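You operate a simulated robot arm through the tools that you are given. There is no shell and no other tool. Be economical: measure what you need, move in short steps, check, and stop when the job is done.

You are at the controls of a simulated robot arm. One attempt, no reset.

Task
Count the washers in the pot with the blue lid and stand it on full or short.
Fine: black knob to pieces, hold ref with the white-lid pot on the pan, move that pot to the board, store the count once; short is under the number on the lid. Other keys and knobs, the mouse and the wooden box on the rollers stay as they are.

It is judged by the outcome, as a careful person would: the job done as asked, and still so three seconds after it is handed in. It fails if anything else is knocked over, pushed out of place, dropped, spilled or broken. Lids that push on must go on centred and level and be pressed home; caps that screw on are set level and turned clockwise until they are tight.

Robot
A 7-joint arm with a three-finger gripper on a trunk, on a base that drives. Base frame: it is fixed to the floor where the robot stands at the start and does not move with it; the origin is under the middle of the robot, x ahead of it, y to its left, z up; the surface under the hand at the start is at about z = 0.8. Lengths are in m, angles in degrees, forces in N, time in s.
With the tool pointing down near the work surface it reaches from about 0.48 to 0.94 m from the robot's upright axis, wherever it stands. Its first joint turns from -166.0 to 166.0 degrees. Places, roughly: black knob on control unit [0.5, 0, 0.8]; blue knob marked corner [0.7, -0.1, 0.9]; cream control unit with knob [0.5, 0, 0.8]; green slider on control unit [0.5, 0, 0.8]; key marked on on green-key balance [0.6, 0.3, 0.9]; key marked on on round-pan balance [0.5, -0.1, 0.9]; key marked print on green-key balance [0.5, 0.2, 0.9]; key marked ref on round-pan balance [0.5, -0.2, 0.9]; key marked store on round-pan balance [0.5, -0.2, 0.9]; key marked tare on green-key balance [0.5, 0.2, 0.9]; key marked tare on round-pan balance [0.5, -0.2, 0.9]; key marked zero on green-key balance [0.6, 0.3, 0.9]; key marked zero on round-pan balance [0.5, -0.1, 0.9]; latch of trim box [0.5, -0.8, 0.8]; left foot of green-key balance [0.6, 0.4, 0.8]; left foot of round-pan balance [0.8, -0.1, 0.9]. Payload 2.69 kg.
Tool frame: the origin (TCP) lies between the finger pads and is the grasp point; the fingertips stand 0.029 m ahead of it; z points along the fingers, y is the line along which they close. The gripper opens to 0.12 m. The gripper's body begins 0.078 m behind the TCP.
Orientation is that of the tool frame in the base frame, as a unit quaternion [x, y, z, w]. With the fingers straight down and closing along the base's y, the tool's x points along the base's -x, its y along +y and its z along -z.

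Tools
- The arm moves only by the tool play_rows. Its argument "targets" is a list of rows, each a list of 7 numbers: the opening, from 0 (shut) to 1 (fully open), then the shift along the tool's x, y, z in m, then the turn, a rotation vector about the tool's x, y, z in degrees. In form: [[grip, x, y, z, wx, wy, wz], ...]. A call has 1 to 10 rows; each row shifts and turns the commanded pose from where the row before left it, along the tool's axes as they then stand. Each row takes 0.2 s and may step no farther than 0.05 m and 8.6 degrees from the row before; otherwise, or with a gripper value out of range, the whole call is refused. A pose out of reach is approached as far as the arm can. The call stops where the force on the tool passes 40 N (or 10 N more than at its start, if that is more) or the arm is blocked; 0.2 s more then pass. Each finger halts on what it meets, pressing with about 35 N; the grip force reading is that of the motor and also rises with nothing between the fingers. The clock runs only during rows and for 0.2 s after the last one: add rows that do not move to give the fingers time. The reply holds the time, the measured pose of the TCP, the force on the tool along the base axes, the opening and the grip force, in the units named above and with some noise, with the torque about the TCP (base axes, N m) and any sound that the robot's microphone picked up.
- Cameras (640 x 400 px; columns grow to the right, rows downward): "scene" is now at [0.2122, -0.0084, 1.2787]; the picture's right is [-0.04, -1.00, 0.00], its down [-0.86, 0.04, -0.51] and it looks along [0.51, -0.02, -0.86] (base axes); focal length 214 px, centre (320, 200). "wrist" rides on the gripper at [0.063, 0, -0.104] in the tool frame; the picture's right is [0.00, 1.00, 0.00], its down [-0.83, 0.00, -0.56] and it looks along [-0.56, 0.00, 0.83] (tool axes); focal length 275 px, centre (320, 200). There is no depth. A picture from a camera that has moved, and an enlarged one, comes with that camera's place and axes in the base frame and with its lens. The place of the scene camera against the robot may be out by one fixed shift of up to 0.025 m in any direction.
- snapshot(camera): a new picture of that camera. No time passes.
- slide_trunk(by): slides the trunk up (or, below 0, down) by that many m; the arm and the scene camera ride with it, the base frame stays. It gives what a move gives, with no picture.
- roll_base(legs): drives the robot by 1 to 6 legs, each [ahead, left, turn to the left] in m, m and degrees, along the robot's own axes; the way and the turn of a leg run together, so that a leg with both is an arc; at most 1.5 m and 180 degrees a leg. The arm and the cameras ride along, it lands a little off, and it stops where it bumps. It gives what a move gives.
- head_to(pan, tilt): turns the head with the scene camera to pan (to the left, within 86 degrees either way) and tilt (down, from -29 to 69), counted from straight ahead of the robot. It gives what a move gives.
- inspect(camera, box): a new picture of the part [left, top, right, bottom] of that camera's present view, enlarged. No time passes.
- job_done(): hands the job in; it is judged then, once.

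Work in short steps. Places have to be worked out from the pictures, the camera data and where the tool is seen: move nearer, look again, correct. Check each grasp and each placing, and mend what went wrong. You have 120 turns and 90 pictures in all, those below and enlarged ones among them. Open the gripper and draw the arm clear of the work before you hand the job in, unless the task says otherwise; then end with one line.

The tools are called after "Call:" as name(argument=value, ...) on one line, values as JSON. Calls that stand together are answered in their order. play_rows: Moves the arm, as the interface text tells. Its arguments: {"type":"object","properties":{"targets":{"type":"array","items":{"type":"array","items":{"type":"number"}}}},"required":["targets"]} The other tools are called the same way: slide_trunk (by) slides the trunk up or down; roll_base (legs) drives the base; head_to (pan, tilt) turns the head that bears the scene camera; snapshot (camera) takes a picture; inspect (camera, box) takes an enlarged picture of a part of a camera's view; job_done () hands the job in.

At the start:

```text
clock: 0.0
position: [0.531, 0.2235, 1.0913]
tool_rot: [-0.001, 0.999, -0.052, 0.004]
ft_force: [0.7, -0.6, -0.5]
torque: [0.03, 0.01, -0.01]
opening: 0.1199
grasp_force: 0.1
trunk travel left (down, up): [-0.55, 0.063]
robot x, y, heading: [0.0026, -0.0001, 0.3]
head pan, tilt: [-2.4, 59.6]
```

scene: 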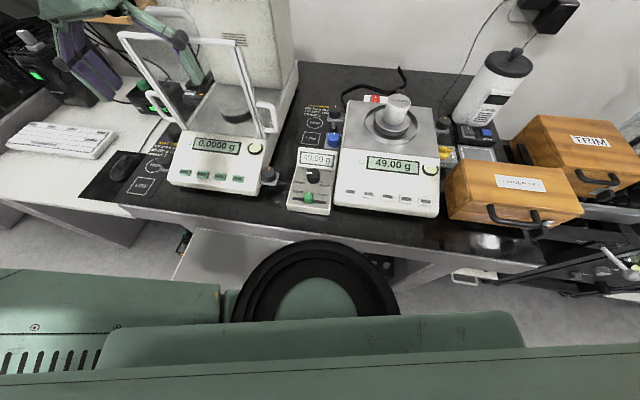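
wrist: 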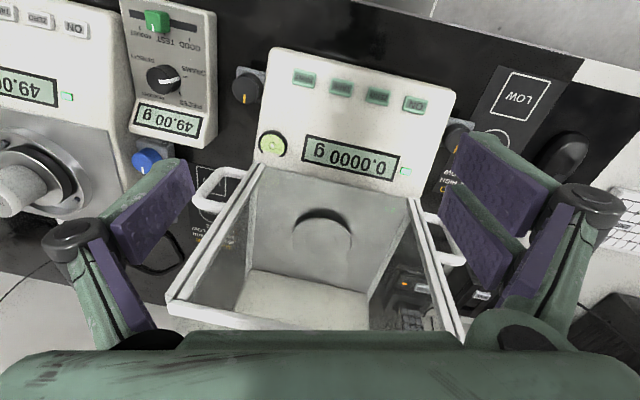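

The round-pan balance already carries a white-lidded pot and shows 49.00 g. I look closer at the balance, the control unit and the area to the right.

Call:
inspect(camera="scene", box=[280, 80, 460, 220])

Call:
inspect(camera="scene", box=[430, 80, 640, 300])

Call:
inspect(camera="wrist", box=[0, 0, 240, 240])

```text
2.86 times, centred on (370, 150) of scene
camera zoom: at [0.2122, -0.0084, 1.2787], right [-0.04, -1.0, 0.0], down [-0.86, 0.04, -0.51], along [0.51, -0.02, -0.86], focal length 613 px, centre (177, 343)
```

zoom: 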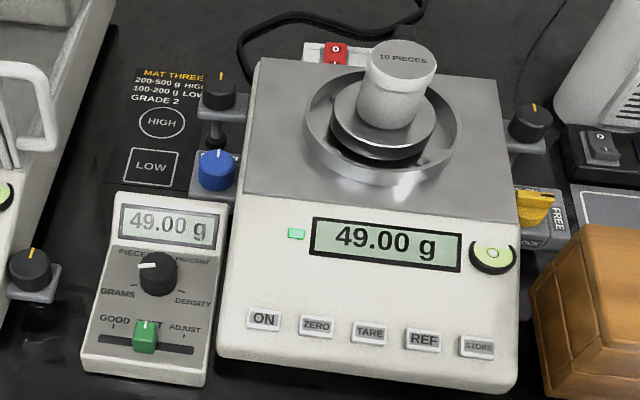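

```text
1.82 times, centred on (535, 190) of scene
camera zoom: at [0.2122, -0.0084, 1.2787], right [-0.04, -1.0, 0.0], down [-0.86, 0.04, -0.51], along [0.51, -0.02, -0.86], focal length 390 px, centre (-71, 218)
```

zoom: 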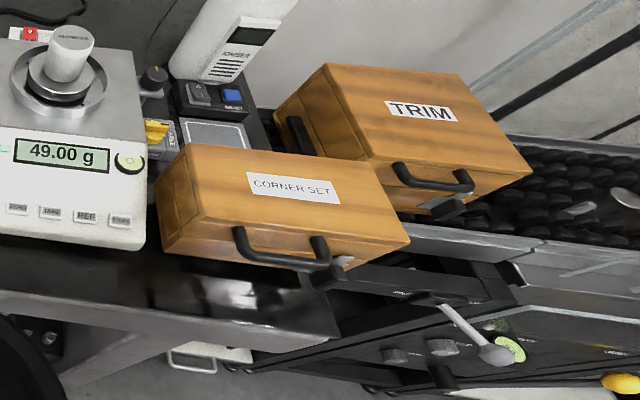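

```text
1.67 times, centred on (120, 120) of wrist
camera zoom: at [0.4679, 0.2341, 1.1931], right [-0.01, 0.99, -0.1], down [0.83, 0.06, 0.56], along [0.56, -0.08, -0.82], focal length 459 px, centre (653, 333)
```

zoom: 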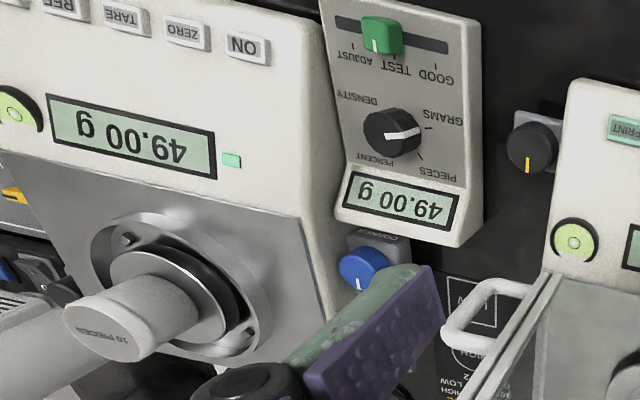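

I still need to find the blue-lid pot, the board, and the full/short places. I pan the head around.

Call:
head_to(pan=-60, tilt=40)

Call:
snapshot(camera="scene")

Call:
head_to(pan=60, tilt=40)

Call:
snapshot(camera="scene")

Call:
head_to(pan=0, tilt=35)

Call:
snapshot(camera="scene")

```text
clock: 1.3
position: [0.5334, 0.2253, 1.0903]
tool_rot: [0.0, 0.999, -0.054, 0.005]
ft_force: [1.1, 0.0, 0.1]
torque: [0.01, 0.03, 0.05]
opening: 0.1199
grasp_force: 0.1
trunk travel left (down, up): [-0.55, 0.063]
robot x, y, heading: [0.0014, 0.0048, 0.0]
head pan, tilt: [-60.0, 40.0]
```

```text
84 pictures are left
camera scene: at [0.1878, -0.0792, 1.305], right [-0.87, -0.5, 0.0], down [-0.32, 0.56, -0.77], along [0.38, -0.66, -0.64], focal length 214 px, centre (320, 200)
```

scene: 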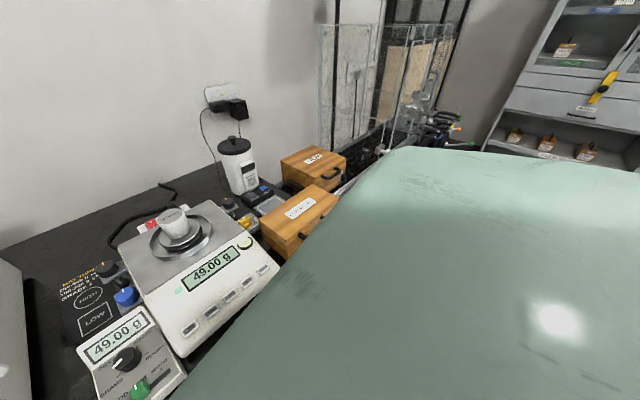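

```text
clock: 3.3
position: [0.5327, 0.2243, 1.0896]
tool_rot: [0.0, 0.998, -0.055, 0.006]
ft_force: [0.2, 1.0, -0.4]
torque: [0.0, -0.01, -0.02]
opening: 0.1201
grasp_force: 0.1
trunk travel left (down, up): [-0.55, 0.063]
robot x, y, heading: [-0.0002, 0.0002, -0.0]
head pan, tilt: [60.0, 40.0]
```

```text
83 pictures are left
camera scene: at [0.1877, 0.068, 1.305], right [0.87, -0.5, 0.0], down [-0.32, -0.56, -0.77], along [0.38, 0.66, -0.64], focal length 214 px, centre (320, 200)
```

scene: 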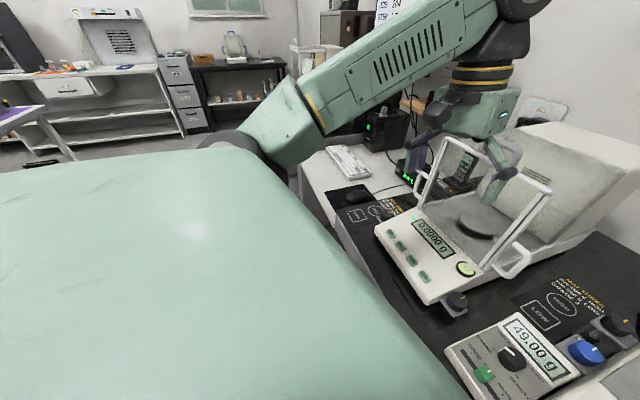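

```text
clock: 4.6
position: [0.5326, 0.2251, 1.0903]
tool_rot: [-0.002, 0.999, -0.054, 0.006]
ft_force: [1.1, 0.0, -0.6]
torque: [0.0, -0.01, 0.01]
opening: 0.1201
grasp_force: 0.1
trunk travel left (down, up): [-0.55, 0.063]
robot x, y, heading: [-0.0022, -0.0, 0.0]
head pan, tilt: [0.0, 35.0]
```

```text
82 pictures are left
camera scene: at [0.2333, -0.0055, 1.3126], right [0.0, -1.0, 0.0], down [-0.57, 0.0, -0.82], along [0.82, 0.0, -0.57], focal length 214 px, centre (320, 200)
```

scene: 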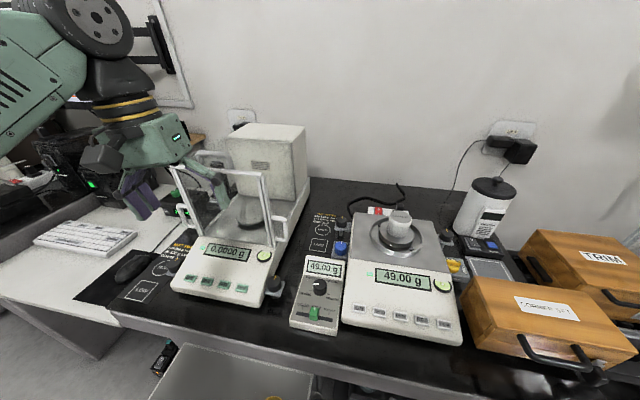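

No blue-lid pot yet. I zoom in on the bottle/right region and the left desk.

Call:
inspect(camera="scene", box=[420, 170, 640, 310])

Call:
inspect(camera="scene", box=[0, 120, 240, 300])

Call:
slide_trunk(by=0.06)

Call:
head_to(pan=-45, tilt=55)

Call:
snapshot(camera="scene")

Call:
head_to(pan=80, tilt=15)

Call:
snapshot(camera="scene")

Call:
head_to(pan=-86, tilt=20)

Call:
snapshot(camera="scene")

```text
2.86 times, centred on (530, 240) of scene
camera zoom: at [0.2333, -0.0055, 1.3126], right [0.0, -1.0, 0.0], down [-0.57, 0.0, -0.82], along [0.82, 0.0, -0.57], focal length 613 px, centre (-280, 86)
```

zoom: 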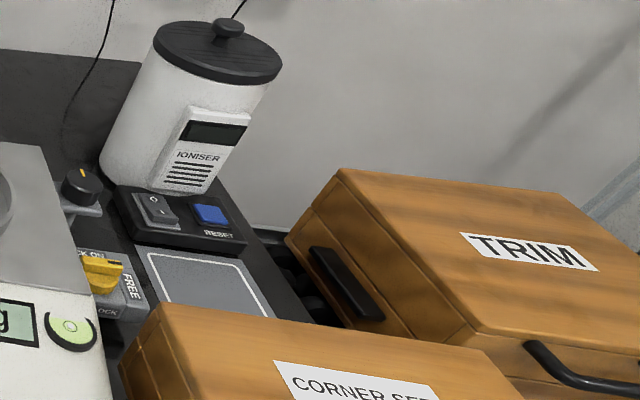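

```text
2.22 times, centred on (120, 210) of scene
camera zoom: at [0.2333, -0.0055, 1.3126], right [0.0, -1.0, 0.0], down [-0.57, 0.0, -0.82], along [0.82, 0.0, -0.57], focal length 477 px, centre (764, 178)
```

zoom: 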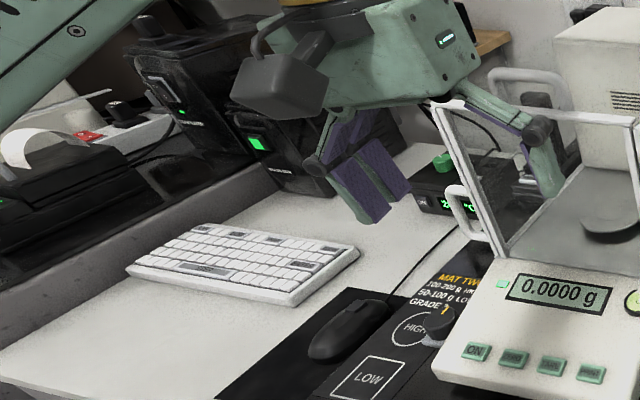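

```text
clock: 5.6
position: [0.5332, 0.2257, 1.1502]
tool_rot: [0.0, 0.999, -0.054, 0.006]
ft_force: [0.7, -0.7, -0.4]
torque: [-0.03, 0.01, 0.01]
opening: 0.1202
grasp_force: 0.1
trunk travel left (down, up): [-0.61, 0.003]
robot x, y, heading: [-0.0008, -0.0036, 0.2]
head pan, tilt: [0.0, 35.0]
```

```text
clock: 6.7
position: [0.5324, 0.2255, 1.1495]
tool_rot: [-0.001, 0.999, -0.054, 0.005]
ft_force: [0.1, 0.3, -0.1]
torque: [-0.02, 0.0, -0.01]
opening: 0.1199
grasp_force: 0.0
trunk travel left (down, up): [-0.61, 0.003]
robot x, y, heading: [-0.0029, -0.0002, -0.0]
head pan, tilt: [-45.0, 55.0]
```

```text
79 pictures are left
camera scene: at [0.1962, -0.0566, 1.3443], right [-0.71, -0.71, 0.0], down [-0.58, 0.58, -0.57], along [0.41, -0.41, -0.82], focal length 214 px, centre (320, 200)
```

scene: 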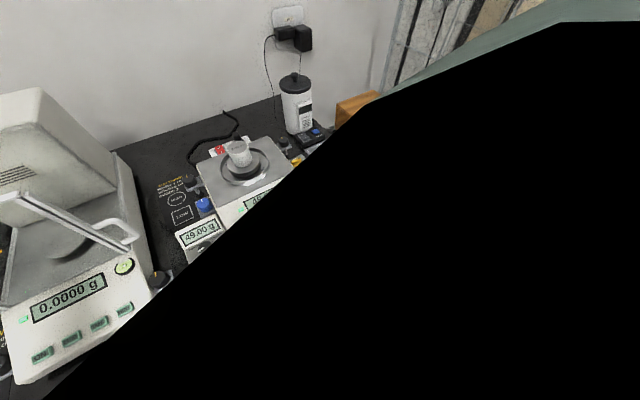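

```text
clock: 8.7
position: [0.5326, 0.2256, 1.1502]
tool_rot: [-0.001, 0.999, -0.054, 0.005]
ft_force: [-0.2, 0.0, -0.1]
torque: [-0.03, 0.03, 0.04]
opening: 0.1199
grasp_force: 0.1
trunk travel left (down, up): [-0.61, 0.003]
robot x, y, heading: [0.0018, -0.001, 0.0]
head pan, tilt: [80.0, 15.0]
```

```text
78 pictures are left
camera scene: at [0.1615, 0.0864, 1.4045], right [0.98, -0.17, 0.0], down [-0.05, -0.26, -0.97], along [0.17, 0.95, -0.26], focal length 214 px, centre (320, 200)
```

scene: 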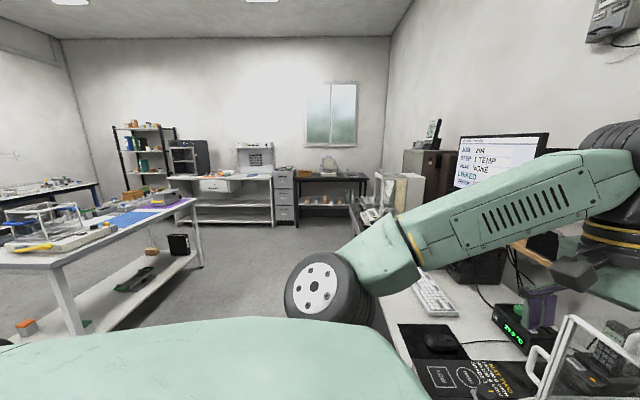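

```text
clock: 11.3
position: [0.5324, 0.2259, 1.1494]
tool_rot: [-0.001, 0.999, -0.054, 0.005]
ft_force: [0.6, 0.2, 0.5]
torque: [0.01, -0.02, 0.02]
opening: 0.1201
grasp_force: 0.0
trunk travel left (down, up): [-0.61, 0.003]
robot x, y, heading: [-0.0055, -0.001, -0.1]
head pan, tilt: [-85.9, 20.0]
```

```text
77 pictures are left
camera scene: at [0.1518, -0.0985, 1.3964], right [-1.0, -0.07, 0.0], down [-0.02, 0.34, -0.94], along [0.07, -0.94, -0.34], focal length 214 px, centre (320, 200)
```

scene: 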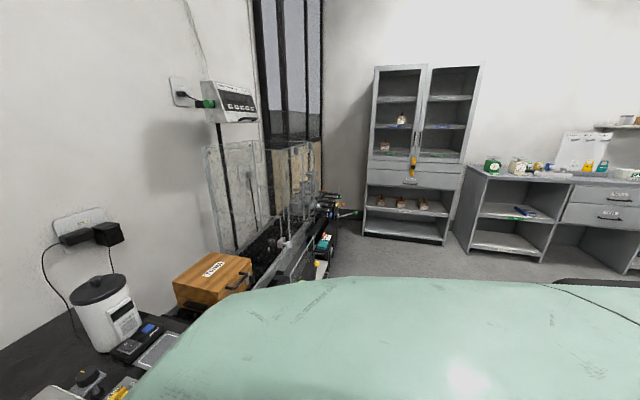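

Some room furniture is visible. I look at the monitor and the distant shelf and tables up close.

Call:
inspect(camera="scene", box=[360, 60, 640, 260])

Call:
head_to(pan=80, tilt=15)

Call:
inspect(camera="scene", box=[0, 110, 300, 300])

Call:
inspect(camera="scene", box=[390, 110, 640, 270])

Call:
inspect(camera="scene", box=[230, 110, 430, 240])

```text
2.00 times, centred on (500, 160) of scene
camera zoom: at [0.1518, -0.0985, 1.3964], right [-1.0, -0.07, 0.0], down [-0.02, 0.34, -0.94], along [0.07, -0.94, -0.34], focal length 429 px, centre (-40, 280)
```

zoom: 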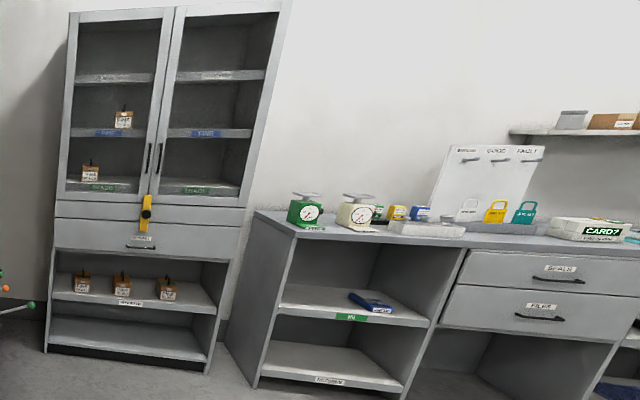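

```text
clock: 13.8
position: [0.5327, 0.2253, 1.1501]
tool_rot: [0.0, 0.999, -0.054, 0.005]
ft_force: [-0.1, -1.0, -0.4]
torque: [-0.01, -0.02, 0.02]
opening: 0.1202
grasp_force: 0.1
trunk travel left (down, up): [-0.61, 0.003]
robot x, y, heading: [-0.0008, -0.0013, -0.1]
head pan, tilt: [80.0, 15.0]
```

```text
2.11 times, centred on (150, 205) of scene
camera zoom: at [0.1615, 0.0864, 1.4046], right [0.98, -0.17, 0.0], down [-0.04, -0.25, -0.97], along [0.17, 0.95, -0.26], focal length 452 px, centre (678, 190)
```

zoom: 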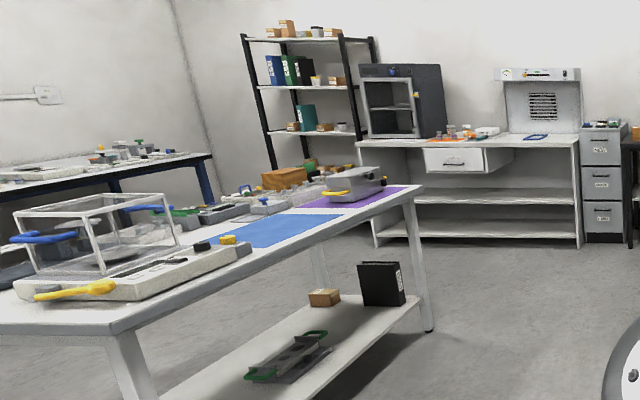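

```text
2.50 times, centred on (515, 190) of scene
camera zoom: at [0.1615, 0.0864, 1.4046], right [0.98, -0.17, 0.0], down [-0.04, -0.25, -0.97], along [0.17, 0.95, -0.26], focal length 536 px, centre (-168, 225)
```

zoom: 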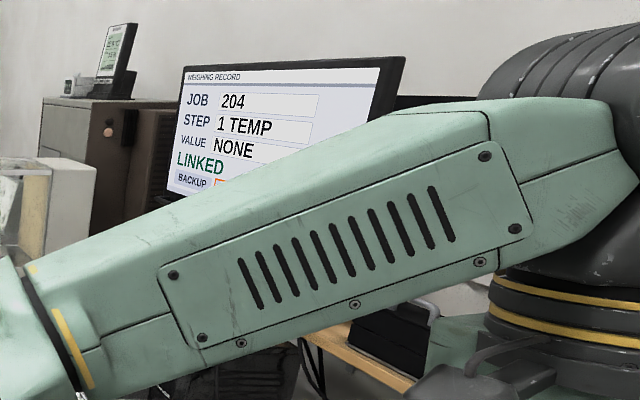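

```text
3.08 times, centred on (330, 175) of scene
camera zoom: at [0.1615, 0.0864, 1.4046], right [0.98, -0.17, 0.0], down [-0.04, -0.25, -0.97], along [0.17, 0.95, -0.26], focal length 660 px, centre (289, 277)
```

zoom: 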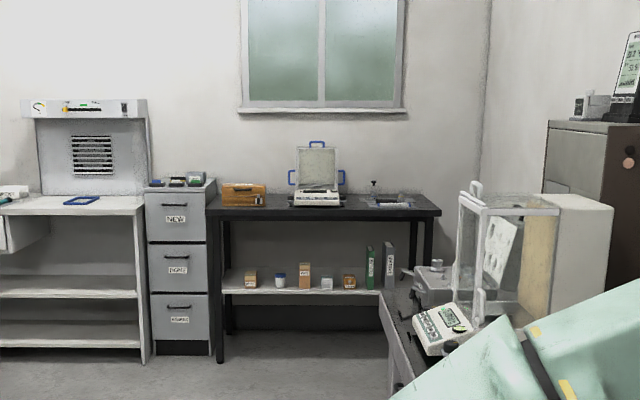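

I look for candidates nearby: the strip in front of/under the bench, and the right side near the CORNER SET box.

Call:
head_to(pan=-20, tilt=50)

Call:
snapshot(camera="scene")

Call:
head_to(pan=0, tilt=69)

Call:
snapshot(camera="scene")

```text
clock: 15.6
position: [0.5324, 0.226, 1.1508]
tool_rot: [-0.001, 0.999, -0.054, 0.004]
ft_force: [0.1, -0.1, -0.1]
torque: [0.04, -0.02, 0.01]
opening: 0.1197
grasp_force: 0.0
trunk travel left (down, up): [-0.61, 0.003]
robot x, y, heading: [0.0046, 0.0038, -0.2]
head pan, tilt: [-20.0, 50.0]
```

```text
72 pictures are left
camera scene: at [0.2176, -0.0319, 1.3508], right [-0.34, -0.94, 0.0], down [-0.72, 0.26, -0.64], along [0.6, -0.22, -0.77], focal length 214 px, centre (320, 200)
```

scene: 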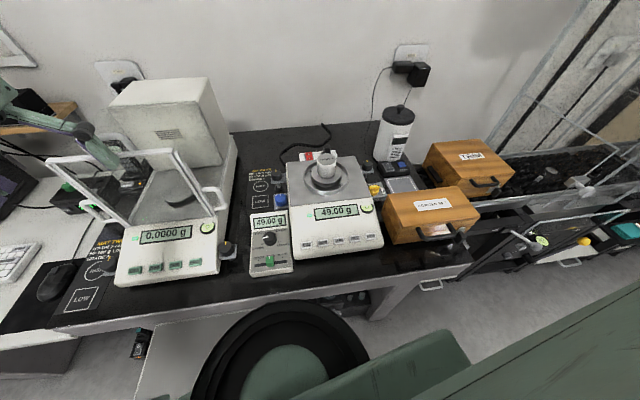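

```text
clock: 16.4
position: [0.5325, 0.2257, 1.1499]
tool_rot: [0.0, 0.999, -0.054, 0.005]
ft_force: [-0.3, 0.3, -0.9]
torque: [0.02, -0.01, 0.0]
opening: 0.1201
grasp_force: 0.0
trunk travel left (down, up): [-0.61, 0.003]
robot x, y, heading: [-0.0003, 0.0031, -0.2]
head pan, tilt: [0.0, 68.8]
```

```text
71 pictures are left
camera scene: at [0.2012, -0.0056, 1.3289], right [0.0, -1.0, 0.0], down [-0.93, 0.0, -0.36], along [0.36, 0.0, -0.93], focal length 214 px, centre (320, 200)
```

scene: 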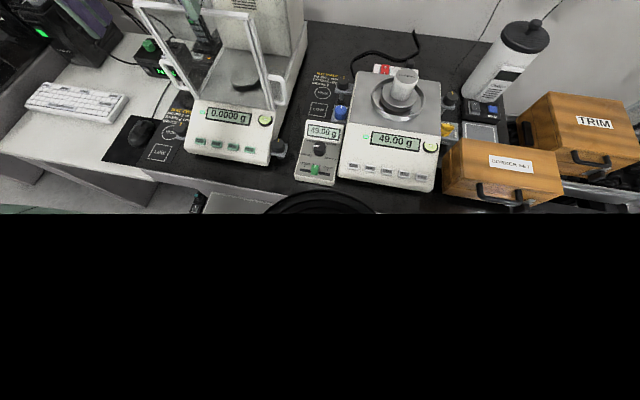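

Nothing near yet. I back away from the bench so I can see its full front and turn to look behind.

Call:
roll_base(legs=[[-0.7, 0, 0]])

Call:
head_to(pan=-40, tilt=30)

Call:
snapshot(camera="scene")

Call:
head_to(pan=20, tilt=30)

Call:
snapshot(camera="scene")

```text
clock: 20.2
position: [-0.162, 0.2273, 1.1486]
tool_rot: [-0.005, 0.998, -0.054, 0.006]
ft_force: [-0.5, -0.2, 0.5]
torque: [0.03, 0.0, -0.01]
opening: 0.1199
grasp_force: 0.0
trunk travel left (down, up): [-0.61, 0.003]
robot x, y, heading: [-0.6922, -0.0043, 0.8]
head pan, tilt: [0.0, 68.8]
```

```text
clock: 21.3
position: [-0.1605, 0.2269, 1.1498]
tool_rot: [-0.005, 0.998, -0.055, 0.006]
ft_force: [0.2, -0.2, -0.2]
torque: [0.02, 0.01, 0.02]
opening: 0.12
grasp_force: 0.1
trunk travel left (down, up): [-0.61, 0.003]
robot x, y, heading: [-0.6922, -0.0099, 0.8]
head pan, tilt: [-40.0, 30.0]
```

```text
70 pictures are left
camera scene: at [-0.4761, -0.0649, 1.3803], right [-0.63, -0.77, 0.0], down [-0.39, 0.32, -0.87], along [0.67, -0.55, -0.5], focal length 214 px, centre (320, 200)
```

scene: 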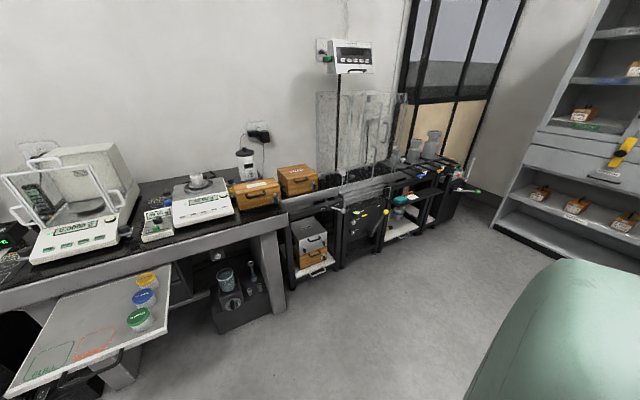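

```text
clock: 22.6
position: [-0.1593, 0.2261, 1.1497]
tool_rot: [-0.006, 0.998, -0.055, 0.006]
ft_force: [-0.6, -0.7, -0.5]
torque: [-0.02, -0.05, 0.01]
opening: 0.1198
grasp_force: 0.1
trunk travel left (down, up): [-0.61, 0.003]
robot x, y, heading: [-0.6934, -0.0021, 0.7]
head pan, tilt: [20.0, 30.0]
```

```text
69 pictures are left
camera scene: at [-0.4613, 0.0242, 1.3804], right [0.35, -0.94, 0.0], down [-0.47, -0.18, -0.87], along [0.81, 0.3, -0.5], focal length 214 px, centre (320, 200)
```

scene: 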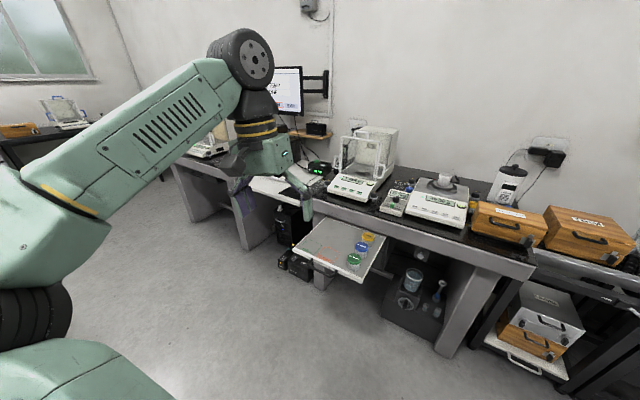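

A pull-out board under the bench holds three coloured pots and the FULL/SHORT outlines. I inspect them.

Call:
inspect(camera="scene", box=[280, 210, 400, 290])

Call:
head_to(pan=0, tilt=45)

Call:
snapshot(camera="scene")

```text
5.00 times, centred on (340, 250) of scene
camera zoom: at [-0.4613, 0.0242, 1.3804], right [0.35, -0.94, 0.0], down [-0.47, -0.18, -0.87], along [0.81, 0.3, -0.5], focal length 1072 px, centre (220, -50)
```

zoom: 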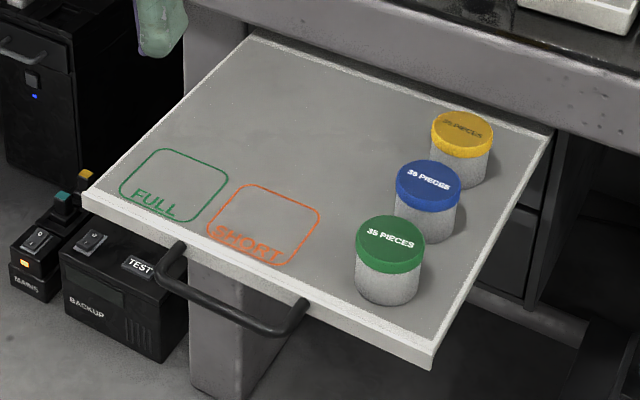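

```text
clock: 23.4
position: [-0.1613, 0.2274, 1.1503]
tool_rot: [-0.006, 0.998, -0.056, 0.006]
ft_force: [1.2, -0.4, 0.7]
torque: [-0.01, -0.02, 0.01]
opening: 0.1199
grasp_force: 0.0
trunk travel left (down, up): [-0.61, 0.003]
robot x, y, heading: [-0.6873, -0.0018, 0.8]
head pan, tilt: [0.0, 45.0]
```

```text
67 pictures are left
camera scene: at [-0.4647, -0.0066, 1.3578], right [0.01, -1.0, 0.0], down [-0.71, -0.01, -0.71], along [0.71, 0.01, -0.71], focal length 214 px, centre (320, 200)
```

scene: 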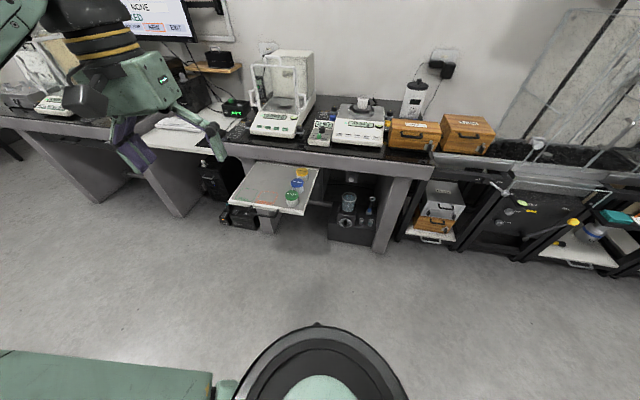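

The board is the pull-out at roughly x 0.1–0.4, y 0.05–0.4, lid tops z≈0.72. Standing near (-0.02, -0.36) would put the board, pan, knob and keys all within reach, so I sidestep right, then go ahead.

Call:
roll_base(legs=[[0, -0.36, -0.8], [0.66, 0, 0]])

Call:
head_to(pan=35, tilt=50)

Call:
snapshot(camera="scene")

Call:
snapshot(camera="wrist")

```text
clock: 29.9
position: [0.505, -0.13, 1.1492]
tool_rot: [0.0, 0.998, -0.055, 0.006]
ft_force: [0.0, -0.2, -0.9]
torque: [0.0, 0.0, -0.01]
opening: 0.12
grasp_force: 0.0
trunk travel left (down, up): [-0.61, 0.003]
robot x, y, heading: [-0.0263, -0.3515, 0.1]
head pan, tilt: [0.0, 45.0]
```

```text
clock: 31.0
position: [0.5062, -0.1293, 1.15]
tool_rot: [-0.001, 0.998, -0.056, 0.007]
ft_force: [0.6, -0.3, -0.2]
torque: [-0.03, -0.01, 0.02]
opening: 0.1199
grasp_force: 0.0
trunk travel left (down, up): [-0.61, 0.003]
robot x, y, heading: [-0.0281, -0.3562, 0.2]
head pan, tilt: [35.0, 50.0]
```

```text
66 pictures are left
camera scene: at [0.1815, -0.3161, 1.3508], right [0.57, -0.82, 0.0], down [-0.63, -0.44, -0.64], along [0.53, 0.37, -0.77], focal length 214 px, centre (320, 200)
```

scene: 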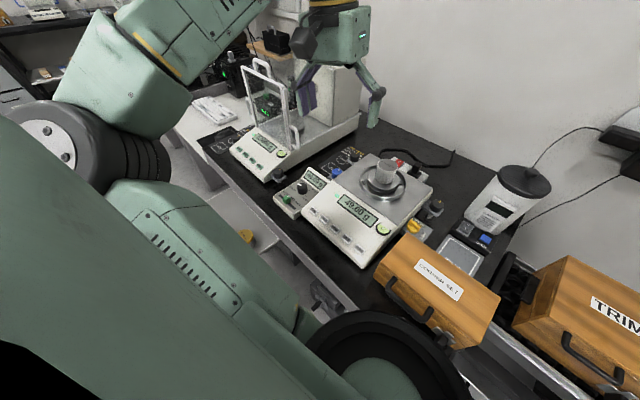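

```text
65 pictures are left
camera wrist: at [0.441, -0.1192, 1.2516], right [0.0, 0.99, -0.11], down [0.83, 0.07, 0.56], along [0.56, -0.09, -0.82], focal length 275 px, centre (320, 200)
```

wrist: 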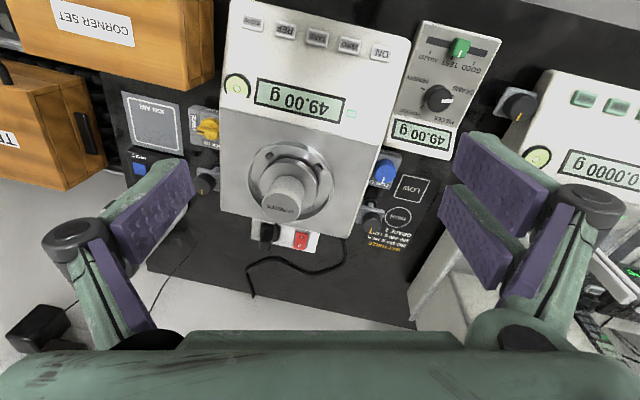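

The wrist camera sees the control unit and round-pan balance well. I enlarge both.

Call:
inspect(camera="wrist", box=[370, 10, 510, 160])

Call:
inspect(camera="wrist", box=[200, 0, 420, 240])

```text
2.67 times, centred on (440, 85) of wrist
camera zoom: at [0.441, -0.1192, 1.2516], right [0.0, 0.99, -0.11], down [0.83, 0.07, 0.56], along [0.56, -0.09, -0.82], focal length 734 px, centre (0, 507)
```

zoom: 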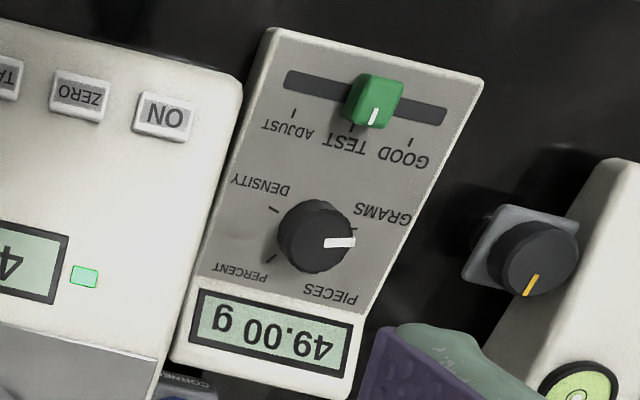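

```text
1.67 times, centred on (310, 120) of wrist
camera zoom: at [0.441, -0.1192, 1.2516], right [0.0, 0.99, -0.11], down [0.83, 0.07, 0.56], along [0.56, -0.09, -0.82], focal length 459 px, centre (337, 333)
```

zoom: 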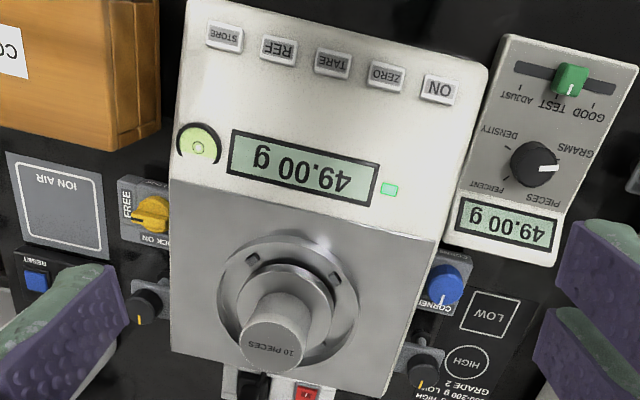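

Pointer sits at GRAMS. I straighten the tool to vertical and move it over the knob for a close view, staying well above everything.

Call:
play_rows(targets=[[0.5, 0, 0, 0, -6.3, 0.7, 0], [0.5, -0.005, 0.045, 0.01, 0, 0, 0], [0.5, -0.005, 0.045, 0.01, 0, 0, 0], [0.5, -0.005, 0.04, 0.02, 0, 0, 0], [0.5, 0, 0, 0.045, 0, 0, 0], [0.5, 0, 0, 0.035, 0, 0, 0], [0.5, 0, 0, 0, 0, 0, 0]])

Call:
snapshot(camera="wrist")

```text
clock: 32.6
position: [0.5229, -0.0294, 1.0209]
tool_rot: [0.0, 1.0, 0.001, -0.001]
ft_force: [-0.7, 0.0, -0.8]
torque: [-0.02, -0.02, 0.03]
opening: 0.0601
grasp_force: 0.1
out of reach, approached as far as the arm can: row 4
trunk travel left (down, up): [-0.61, 0.003]
robot x, y, heading: [-0.0255, -0.3536, 0.1]
head pan, tilt: [35.0, 50.0]
```

```text
62 pictures are left
camera wrist: at [0.458, -0.0301, 1.1237], right [-0.01, 1.0, 0.0], down [0.83, 0.0, 0.55], along [0.55, 0.0, -0.83], focal length 275 px, centre (320, 200)
```

wrist: 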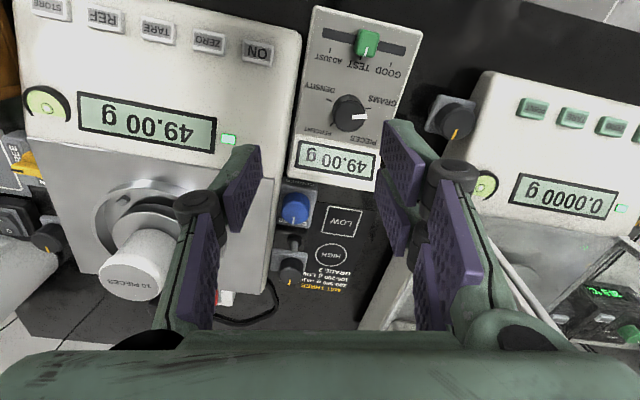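

Call:
inspect(camera="wrist", box=[280, 0, 430, 190])

```text
2.11 times, centred on (355, 95) of wrist
camera zoom: at [0.458, -0.0301, 1.1237], right [-0.01, 1.0, 0.0], down [0.83, 0.0, 0.55], along [0.55, 0.0, -0.83], focal length 580 px, centre (246, 421)
```

zoom: 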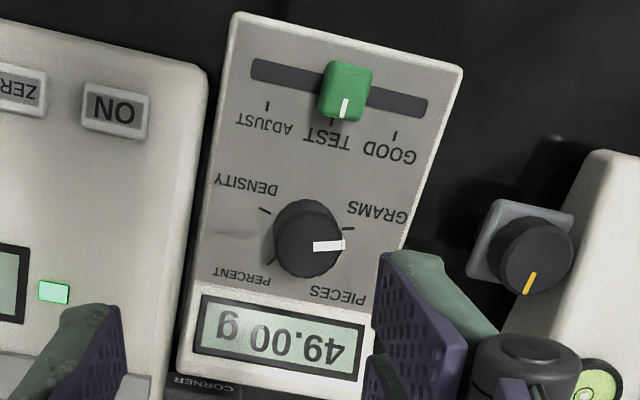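

Two-view triangulation puts the knob at about (0.54, 0.00, 0.845), panel tilted toward the operator. I tilt the tool ~13°, pre-turn it -30° and hover above the knob.

Call:
play_rows(targets=[[0.5, 0, 0.029, 0.03, 0, -6.5, 0], [0.5, 0, 0, 0.02, 0, -6.5, 0], [0.5, 0, 0, 0, 0, 0, -8], [0.5, 0, 0, 0, 0, 0, -8], [0.5, 0, 0, 0, 0, 0, -8], [0.5, 0, 0, 0, 0, 0, -6], [0.5, 0, 0, 0, 0, 0, 0]])

Call:
snapshot(camera="wrist")

```text
clock: 34.2
position: [0.505, -0.0003, 0.9546]
tool_rot: [-0.258, 0.959, -0.029, 0.109]
ft_force: [-0.2, 0.4, -0.3]
torque: [0.01, -0.01, -0.01]
opening: 0.06
grasp_force: 0.0
out of reach, approached as far as the arm can: row 2
trunk travel left (down, up): [-0.61, 0.003]
robot x, y, heading: [-0.0257, -0.3525, 0.3]
head pan, tilt: [35.0, 50.0]
```

```text
60 pictures are left
camera wrist: at [0.4272, -0.0332, 1.0426], right [-0.49, 0.86, -0.11], down [0.57, 0.42, 0.7], along [0.65, 0.28, -0.7], focal length 275 px, centre (320, 200)
```

wrist: 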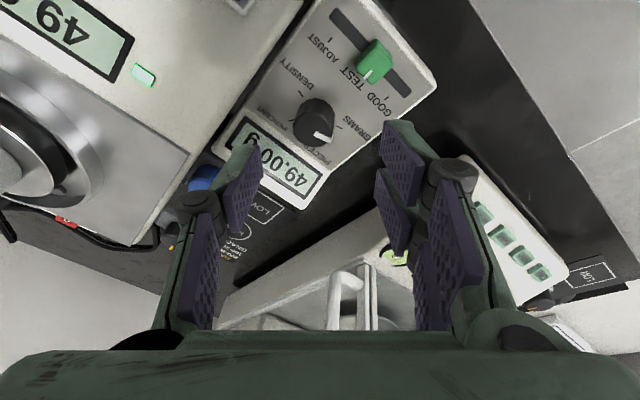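

Call:
play_rows(targets=[[0.5, -0.004, -0.0022, 0.03, 0, 0, 0], [0.5, 0, 0, 0.03, 0, 0, 0], [0.5, 0, 0, 0, 0, 0, 0]])

Call:
snapshot(camera="wrist")

```text
clock: 35.0
position: [0.5216, 0.0006, 0.8972]
tool_rot: [-0.257, 0.96, -0.029, 0.109]
ft_force: [0.1, -0.1, 0.3]
torque: [-0.01, 0.03, -0.02]
opening: 0.06
grasp_force: 0.0
trunk travel left (down, up): [-0.61, 0.003]
robot x, y, heading: [-0.0277, -0.3578, -0.0]
head pan, tilt: [35.0, 50.0]
```

```text
59 pictures are left
camera wrist: at [0.4443, -0.0321, 0.9862], right [-0.49, 0.86, -0.11], down [0.58, 0.42, 0.7], along [0.65, 0.28, -0.7], focal length 275 px, centre (320, 200)
```

wrist: 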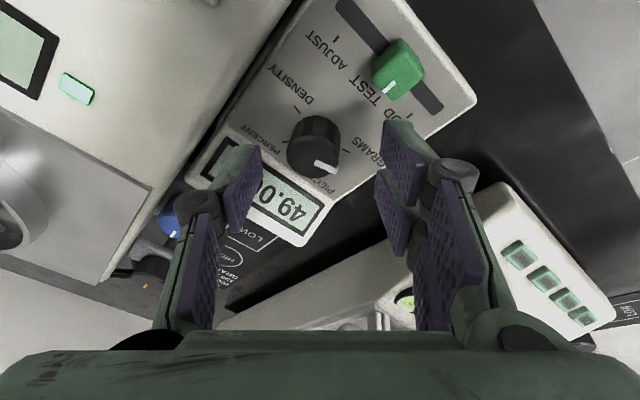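

Call:
play_rows(targets=[[0.5, -0.0036, -0.0021, 0.0, 0, 0, 0], [0.5, 0, 0, 0.02, 0, 0, 0], [0.5, 0, 0, 0, 0, 0, 0]])

Call:
inspect(camera="wrist", box=[200, 60, 460, 260])

```text
clock: 35.8
position: [0.5312, 0.0, 0.8798]
tool_rot: [-0.258, 0.96, -0.028, 0.109]
ft_force: [-0.6, -0.4, 1.1]
torque: [0.02, -0.01, -0.02]
opening: 0.06
grasp_force: 0.0
trunk travel left (down, up): [-0.61, 0.003]
robot x, y, heading: [-0.0274, -0.3528, -0.0]
head pan, tilt: [35.0, 50.0]
```

```text
2.00 times, centred on (330, 160) of wrist
camera zoom: at [0.4542, -0.0328, 0.9674], right [-0.49, 0.86, -0.11], down [0.58, 0.42, 0.7], along [0.65, 0.28, -0.7], focal length 551 px, centre (300, 280)
```

zoom: 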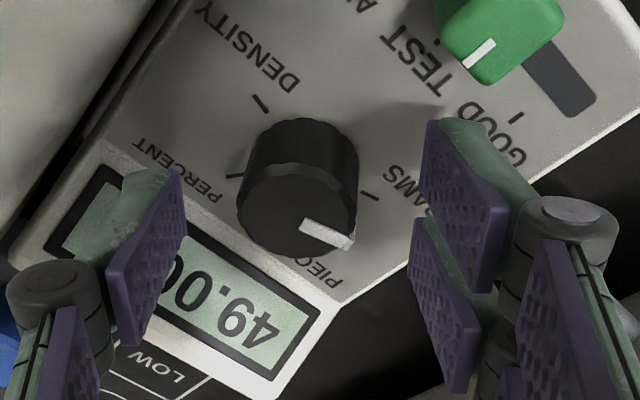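

Alignment looks right, with fingertips about 10 mm below the knob top. I go 7 mm deeper and close.

Call:
play_rows(targets=[[0.5, 0, 0, 0.007, 0, 0, 0], [0.35, 0, 0, 0, 0, 0, 0], [0.25, 0, 0, 0, 0, 0, 0], [0.2, 0, 0, 0, 0, 0, 0], [0.2, 0, 0, 0, 0, 0, 0]])

Call:
inspect(camera="wrist", box=[200, 60, 460, 260])

```text
clock: 37.0
position: [0.5331, -0.0013, 0.8729]
tool_rot: [-0.256, 0.96, -0.029, 0.108]
ft_force: [1.8, -3.3, 0.2]
torque: [0.09, -0.14, -0.04]
opening: 0.032
grasp_force: 34.0
trunk travel left (down, up): [-0.61, 0.003]
robot x, y, heading: [-0.0251, -0.3575, 0.1]
head pan, tilt: [35.0, 50.0]
```

```text
2.00 times, centred on (330, 160) of wrist
camera zoom: at [0.4558, -0.0334, 0.9608], right [-0.49, 0.86, -0.11], down [0.58, 0.42, 0.7], along [0.65, 0.28, -0.7], focal length 551 px, centre (300, 280)
```

zoom: 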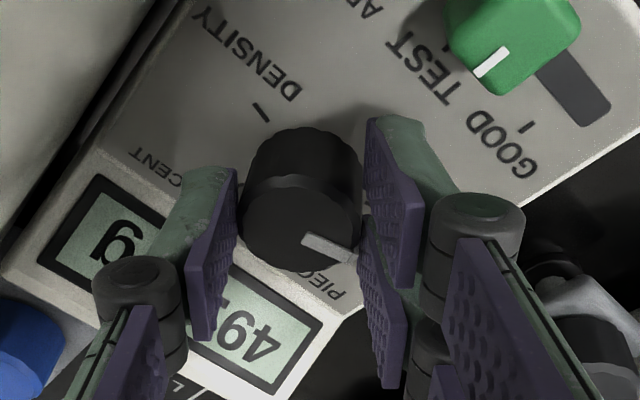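

Knob gripped (32 mm). I twist clockwise (positive about tool z) in steps of 8°, 56° first.

Call:
play_rows(targets=[[0.2, 0, 0, 0, 0, 0, 8], [0.2, 0, 0, 0, 0, 0, 8], [0.2, 0, 0, 0, 0, 0, 8], [0.2, 0, 0, 0, 0, 0, 8], [0.2, 0, 0, 0, 0, 0, 8], [0.2, 0, 0, 0, 0, 0, 8], [0.2, 0, 0, 0, 0, 0, 8], [0.2, 0, 0, 0, 0, 0, 0]])

Call:
snapshot(camera="wrist")

```text
clock: 38.8
position: [0.5321, -0.0, 0.8708]
tool_rot: [-0.018, 0.994, -0.002, 0.112]
ft_force: [0.4, 3.3, -1.6]
torque: [0.34, -0.42, -0.01]
opening: 0.0308
grasp_force: 44.7
out of reach, approached as far as the arm can: row 4, 5, 6, 7
trunk travel left (down, up): [-0.61, 0.003]
robot x, y, heading: [-0.0288, -0.3554, -0.2]
head pan, tilt: [35.0, 50.0]
```

```text
56 pictures are left
camera wrist: at [0.447, -0.0031, 0.9582], right [-0.04, 1.0, -0.01], down [0.69, 0.03, 0.73], along [0.73, 0.02, -0.69], focal length 275 px, centre (320, 200)
```

wrist: 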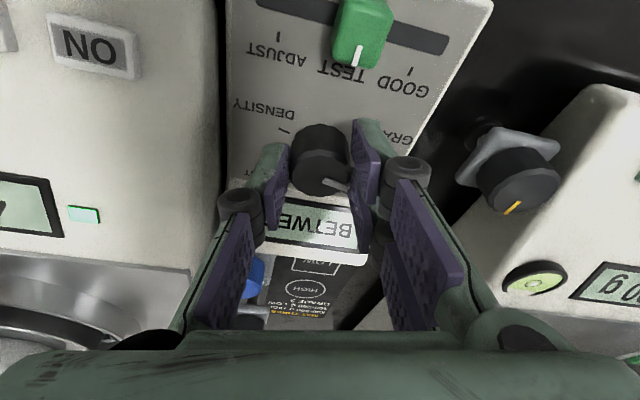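

The wrist hit its limit after ~28°, and the unit shows "BETWEEN". I open, back off, turn the hand back -62°, and regrip.

Call:
play_rows(targets=[[0.5, 0, 0, 0, 0, 0, 0], [0.5, 0, 0, 0, 0, 0, 0], [0.5, 0, 0, -0.025, 0, 0, -8], [0.5, 0, 0, 0, 0, 0, -8], [0.5, 0, 0, 0, 0, 0, -8], [0.5, 0, 0, 0, 0, 0, -8], [0.5, 0, 0, 0, 0, 0, -8], [0.5, 0, 0, 0, 0, 0, -8], [0.5, 0, 0, 0, 0, 0, -8], [0.5, 0, 0, 0, 0, 0, 0]])

Call:
snapshot(camera="wrist")

```text
clock: 41.0
position: [0.528, 0.0009, 0.8965]
tool_rot: [-0.483, 0.869, -0.054, 0.098]
ft_force: [-0.2, 0.3, 0.5]
torque: [-0.01, 0.0, 0.0]
opening: 0.0598
grasp_force: 0.1
trunk travel left (down, up): [-0.61, 0.003]
robot x, y, heading: [-0.0269, -0.354, 0.3]
head pan, tilt: [35.0, 50.0]
```

```text
55 pictures are left
camera wrist: at [0.4702, -0.0548, 0.9891], right [-0.83, 0.52, -0.19], down [0.3, 0.71, 0.64], along [0.47, 0.47, -0.75], focal length 275 px, centre (320, 200)
```

wrist: 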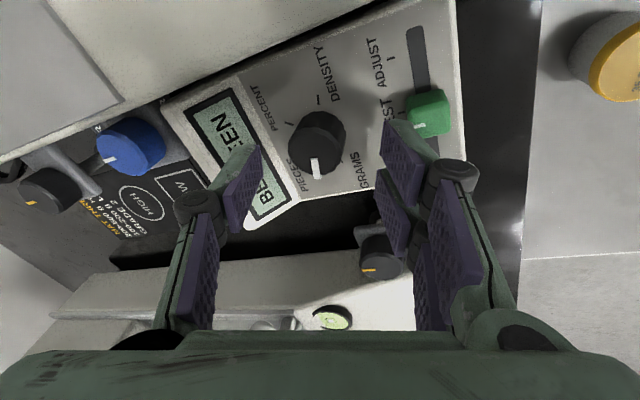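

Call:
play_rows(targets=[[0.37, 0, 0, 0, 0, 0, 8], [0.37, 0, 0, 0, 0, 0, 2], [0.37, 0, 0, 0, 0, 0, 0]])

Call:
inspect(camera="wrist", box=[200, 60, 460, 260])

```text
clock: 41.8
position: [0.5256, -0.0006, 0.8955]
tool_rot: [-0.404, 0.908, -0.045, 0.103]
ft_force: [0.1, -0.7, -0.1]
torque: [0.01, -0.02, 0.01]
opening: 0.0442
grasp_force: 0.0
trunk travel left (down, up): [-0.61, 0.003]
robot x, y, heading: [-0.024, -0.3556, 0.2]
head pan, tilt: [35.0, 50.0]
```

```text
2.00 times, centred on (330, 160) of wrist
camera zoom: at [0.4617, -0.0482, 0.987], right [-0.73, 0.67, -0.17], down [0.42, 0.62, 0.67], along [0.55, 0.42, -0.73], focal length 551 px, centre (300, 280)
```

zoom: 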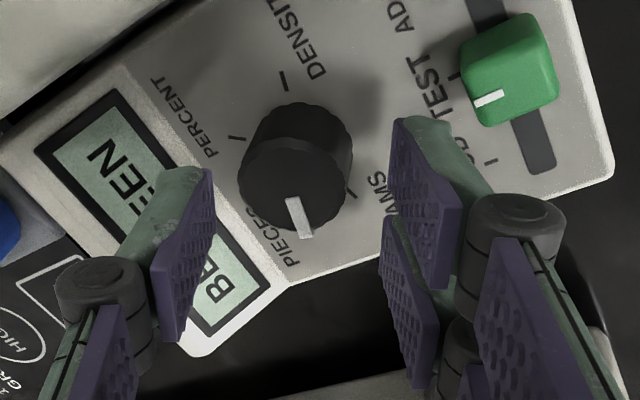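

Call:
play_rows(targets=[[0.37, 0, 0, 0.024, 0, 0, 0], [0.2, 0, 0, 0, 0, 0, 0], [0.2, 0, 0, 0, 0, 0, 0], [0.2, 0, 0, 0, 0, 0, 8], [0.2, 0, 0, 0, 0, 0, 8], [0.2, 0, 0, 0, 0, 0, 8], [0.2, 0, 0, 0, 0, 0, 5], [0.2, 0, 0, 0, 0, 0, 0]])

Call:
inspect(camera="wrist", box=[200, 60, 460, 260])

```text
clock: 43.6
position: [0.532, -0.0004, 0.8726]
tool_rot: [-0.163, 0.98, -0.019, 0.111]
ft_force: [10.0, -8.4, 5.8]
torque: [0.02, 0.28, -0.07]
opening: 0.0314
grasp_force: 44.9
trunk travel left (down, up): [-0.61, 0.003]
robot x, y, heading: [-0.0289, -0.3564, -0.3]
head pan, tilt: [35.0, 50.0]
```

```text
2.00 times, centred on (330, 160) of wrist
camera zoom: at [0.4501, -0.0221, 0.9598], right [-0.32, 0.94, -0.07], down [0.64, 0.27, 0.72], along [0.7, 0.18, -0.69], focal length 551 px, centre (300, 280)
```

zoom: 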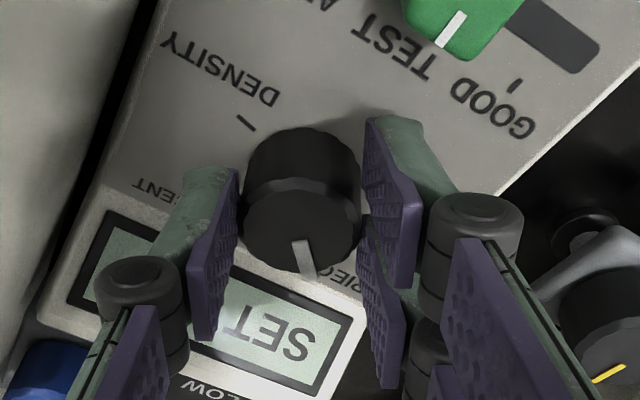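

Display now reads "SET…". I release, lift away, and check.

Call:
play_rows(targets=[[0.4, 0, 0, 0, 0, 0, 0], [0.4, 0, 0, 0, 0, 0, 0], [0.4, 0, 0, -0.05, 0, 0, 0], [0.4, 0, 0, -0.05, 0, 0, 0], [0.4, 0, 0, 0, 0, 0, 0]])

Call:
inspect(camera="wrist", box=[160, 0, 480, 200])

```text
clock: 44.8
position: [0.5112, 0.0008, 0.9717]
tool_rot: [-0.164, 0.98, -0.018, 0.112]
ft_force: [0.1, 0.0, 0.8]
torque: [-0.02, 0.0, -0.01]
opening: 0.0481
grasp_force: 0.0
trunk travel left (down, up): [-0.61, 0.003]
robot x, y, heading: [-0.0227, -0.3566, -0.0]
head pan, tilt: [35.0, 50.0]
```

```text
2.00 times, centred on (320, 100) of wrist
camera zoom: at [0.4289, -0.0217, 1.0584], right [-0.32, 0.94, -0.07], down [0.64, 0.27, 0.72], along [0.7, 0.18, -0.69], focal length 551 px, centre (320, 400)
```

zoom: 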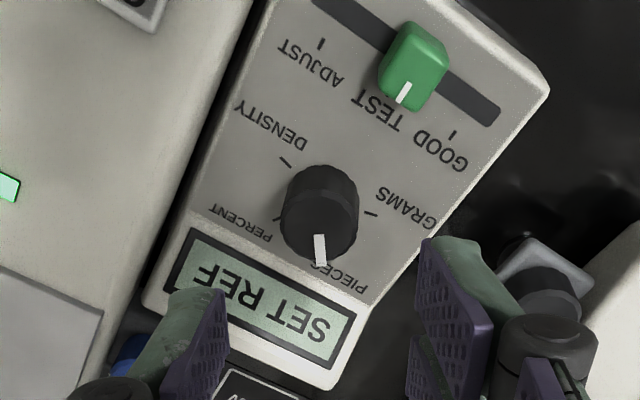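

"SET REF" – pieces mode is set. Next the REF key, triangulated at about (0.458, -0.210, 0.849): I close the fingers and hover above it.

Call:
play_rows(targets=[[0, 0.0243, -0.0358, 0.0, 0, 0, 0], [0, 0.0243, -0.0358, 0.0, 0, 0, 0], [0, 0.0243, -0.0358, 0.0, 0, 0, 0], [0, 0.0243, -0.0358, 0.0, 0, 0, 0], [0, 0.0243, -0.0358, 0.0, 0, 0, 0], [0, 0, 0, 0, 0, 0, 0]])

Call:
snapshot(camera="wrist")

```text
clock: 46.2
position: [0.4542, -0.2102, 0.9591]
tool_rot: [-0.164, 0.98, -0.018, 0.111]
ft_force: [0.6, 0.2, 0.0]
torque: [0.01, 0.01, -0.02]
opening: 0.0002
grasp_force: 28.3
trunk travel left (down, up): [-0.61, 0.003]
robot x, y, heading: [-0.0285, -0.3566, -0.1]
head pan, tilt: [35.0, 50.0]
```

```text
51 pictures are left
camera wrist: at [0.3716, -0.2315, 1.0455], right [-0.32, 0.94, -0.07], down [0.64, 0.27, 0.72], along [0.7, 0.18, -0.69], focal length 275 px, centre (320, 200)
```

wrist: 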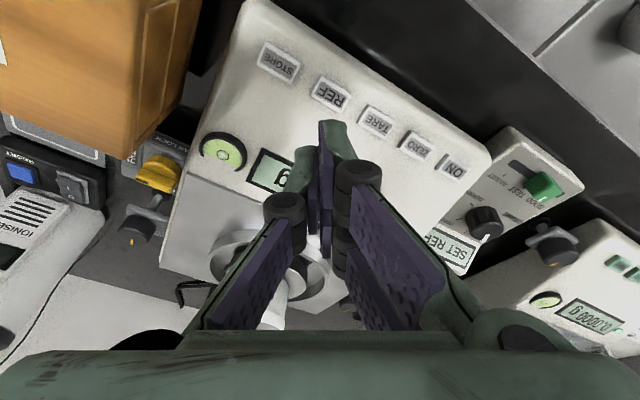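

Call:
play_rows(targets=[[0, 0.0194, 0.0078, 0.02, 0, 0, 0], [0, 0, 0, 0.03, 0, 0, 0], [0, 0, 0, 0.018, 0, 0, 0], [0, 0, 0, 0, 0, 0, 0]])

Call:
inspect(camera="wrist", box=[200, 60, 460, 260])

```text
clock: 47.2
position: [0.4596, -0.2018, 0.8926]
tool_rot: [-0.165, 0.98, -0.019, 0.11]
ft_force: [-0.2, 0.7, -0.1]
torque: [0.0, 0.01, 0.01]
opening: 0.0
grasp_force: 28.4
out of reach, approached as far as the arm can: row 2
trunk travel left (down, up): [-0.61, 0.003]
robot x, y, heading: [-0.0261, -0.3536, 0.0]
head pan, tilt: [35.0, 50.0]
```

```text
2.00 times, centred on (330, 160) of wrist
camera zoom: at [0.3779, -0.2223, 0.9796], right [-0.32, 0.94, -0.07], down [0.64, 0.27, 0.72], along [0.7, 0.18, -0.69], focal length 551 px, centre (300, 280)
```

zoom: 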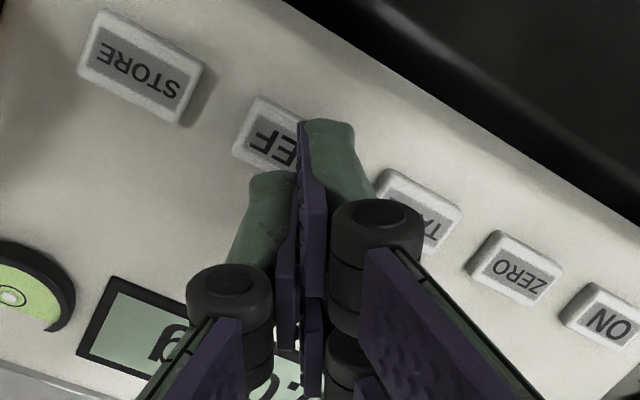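

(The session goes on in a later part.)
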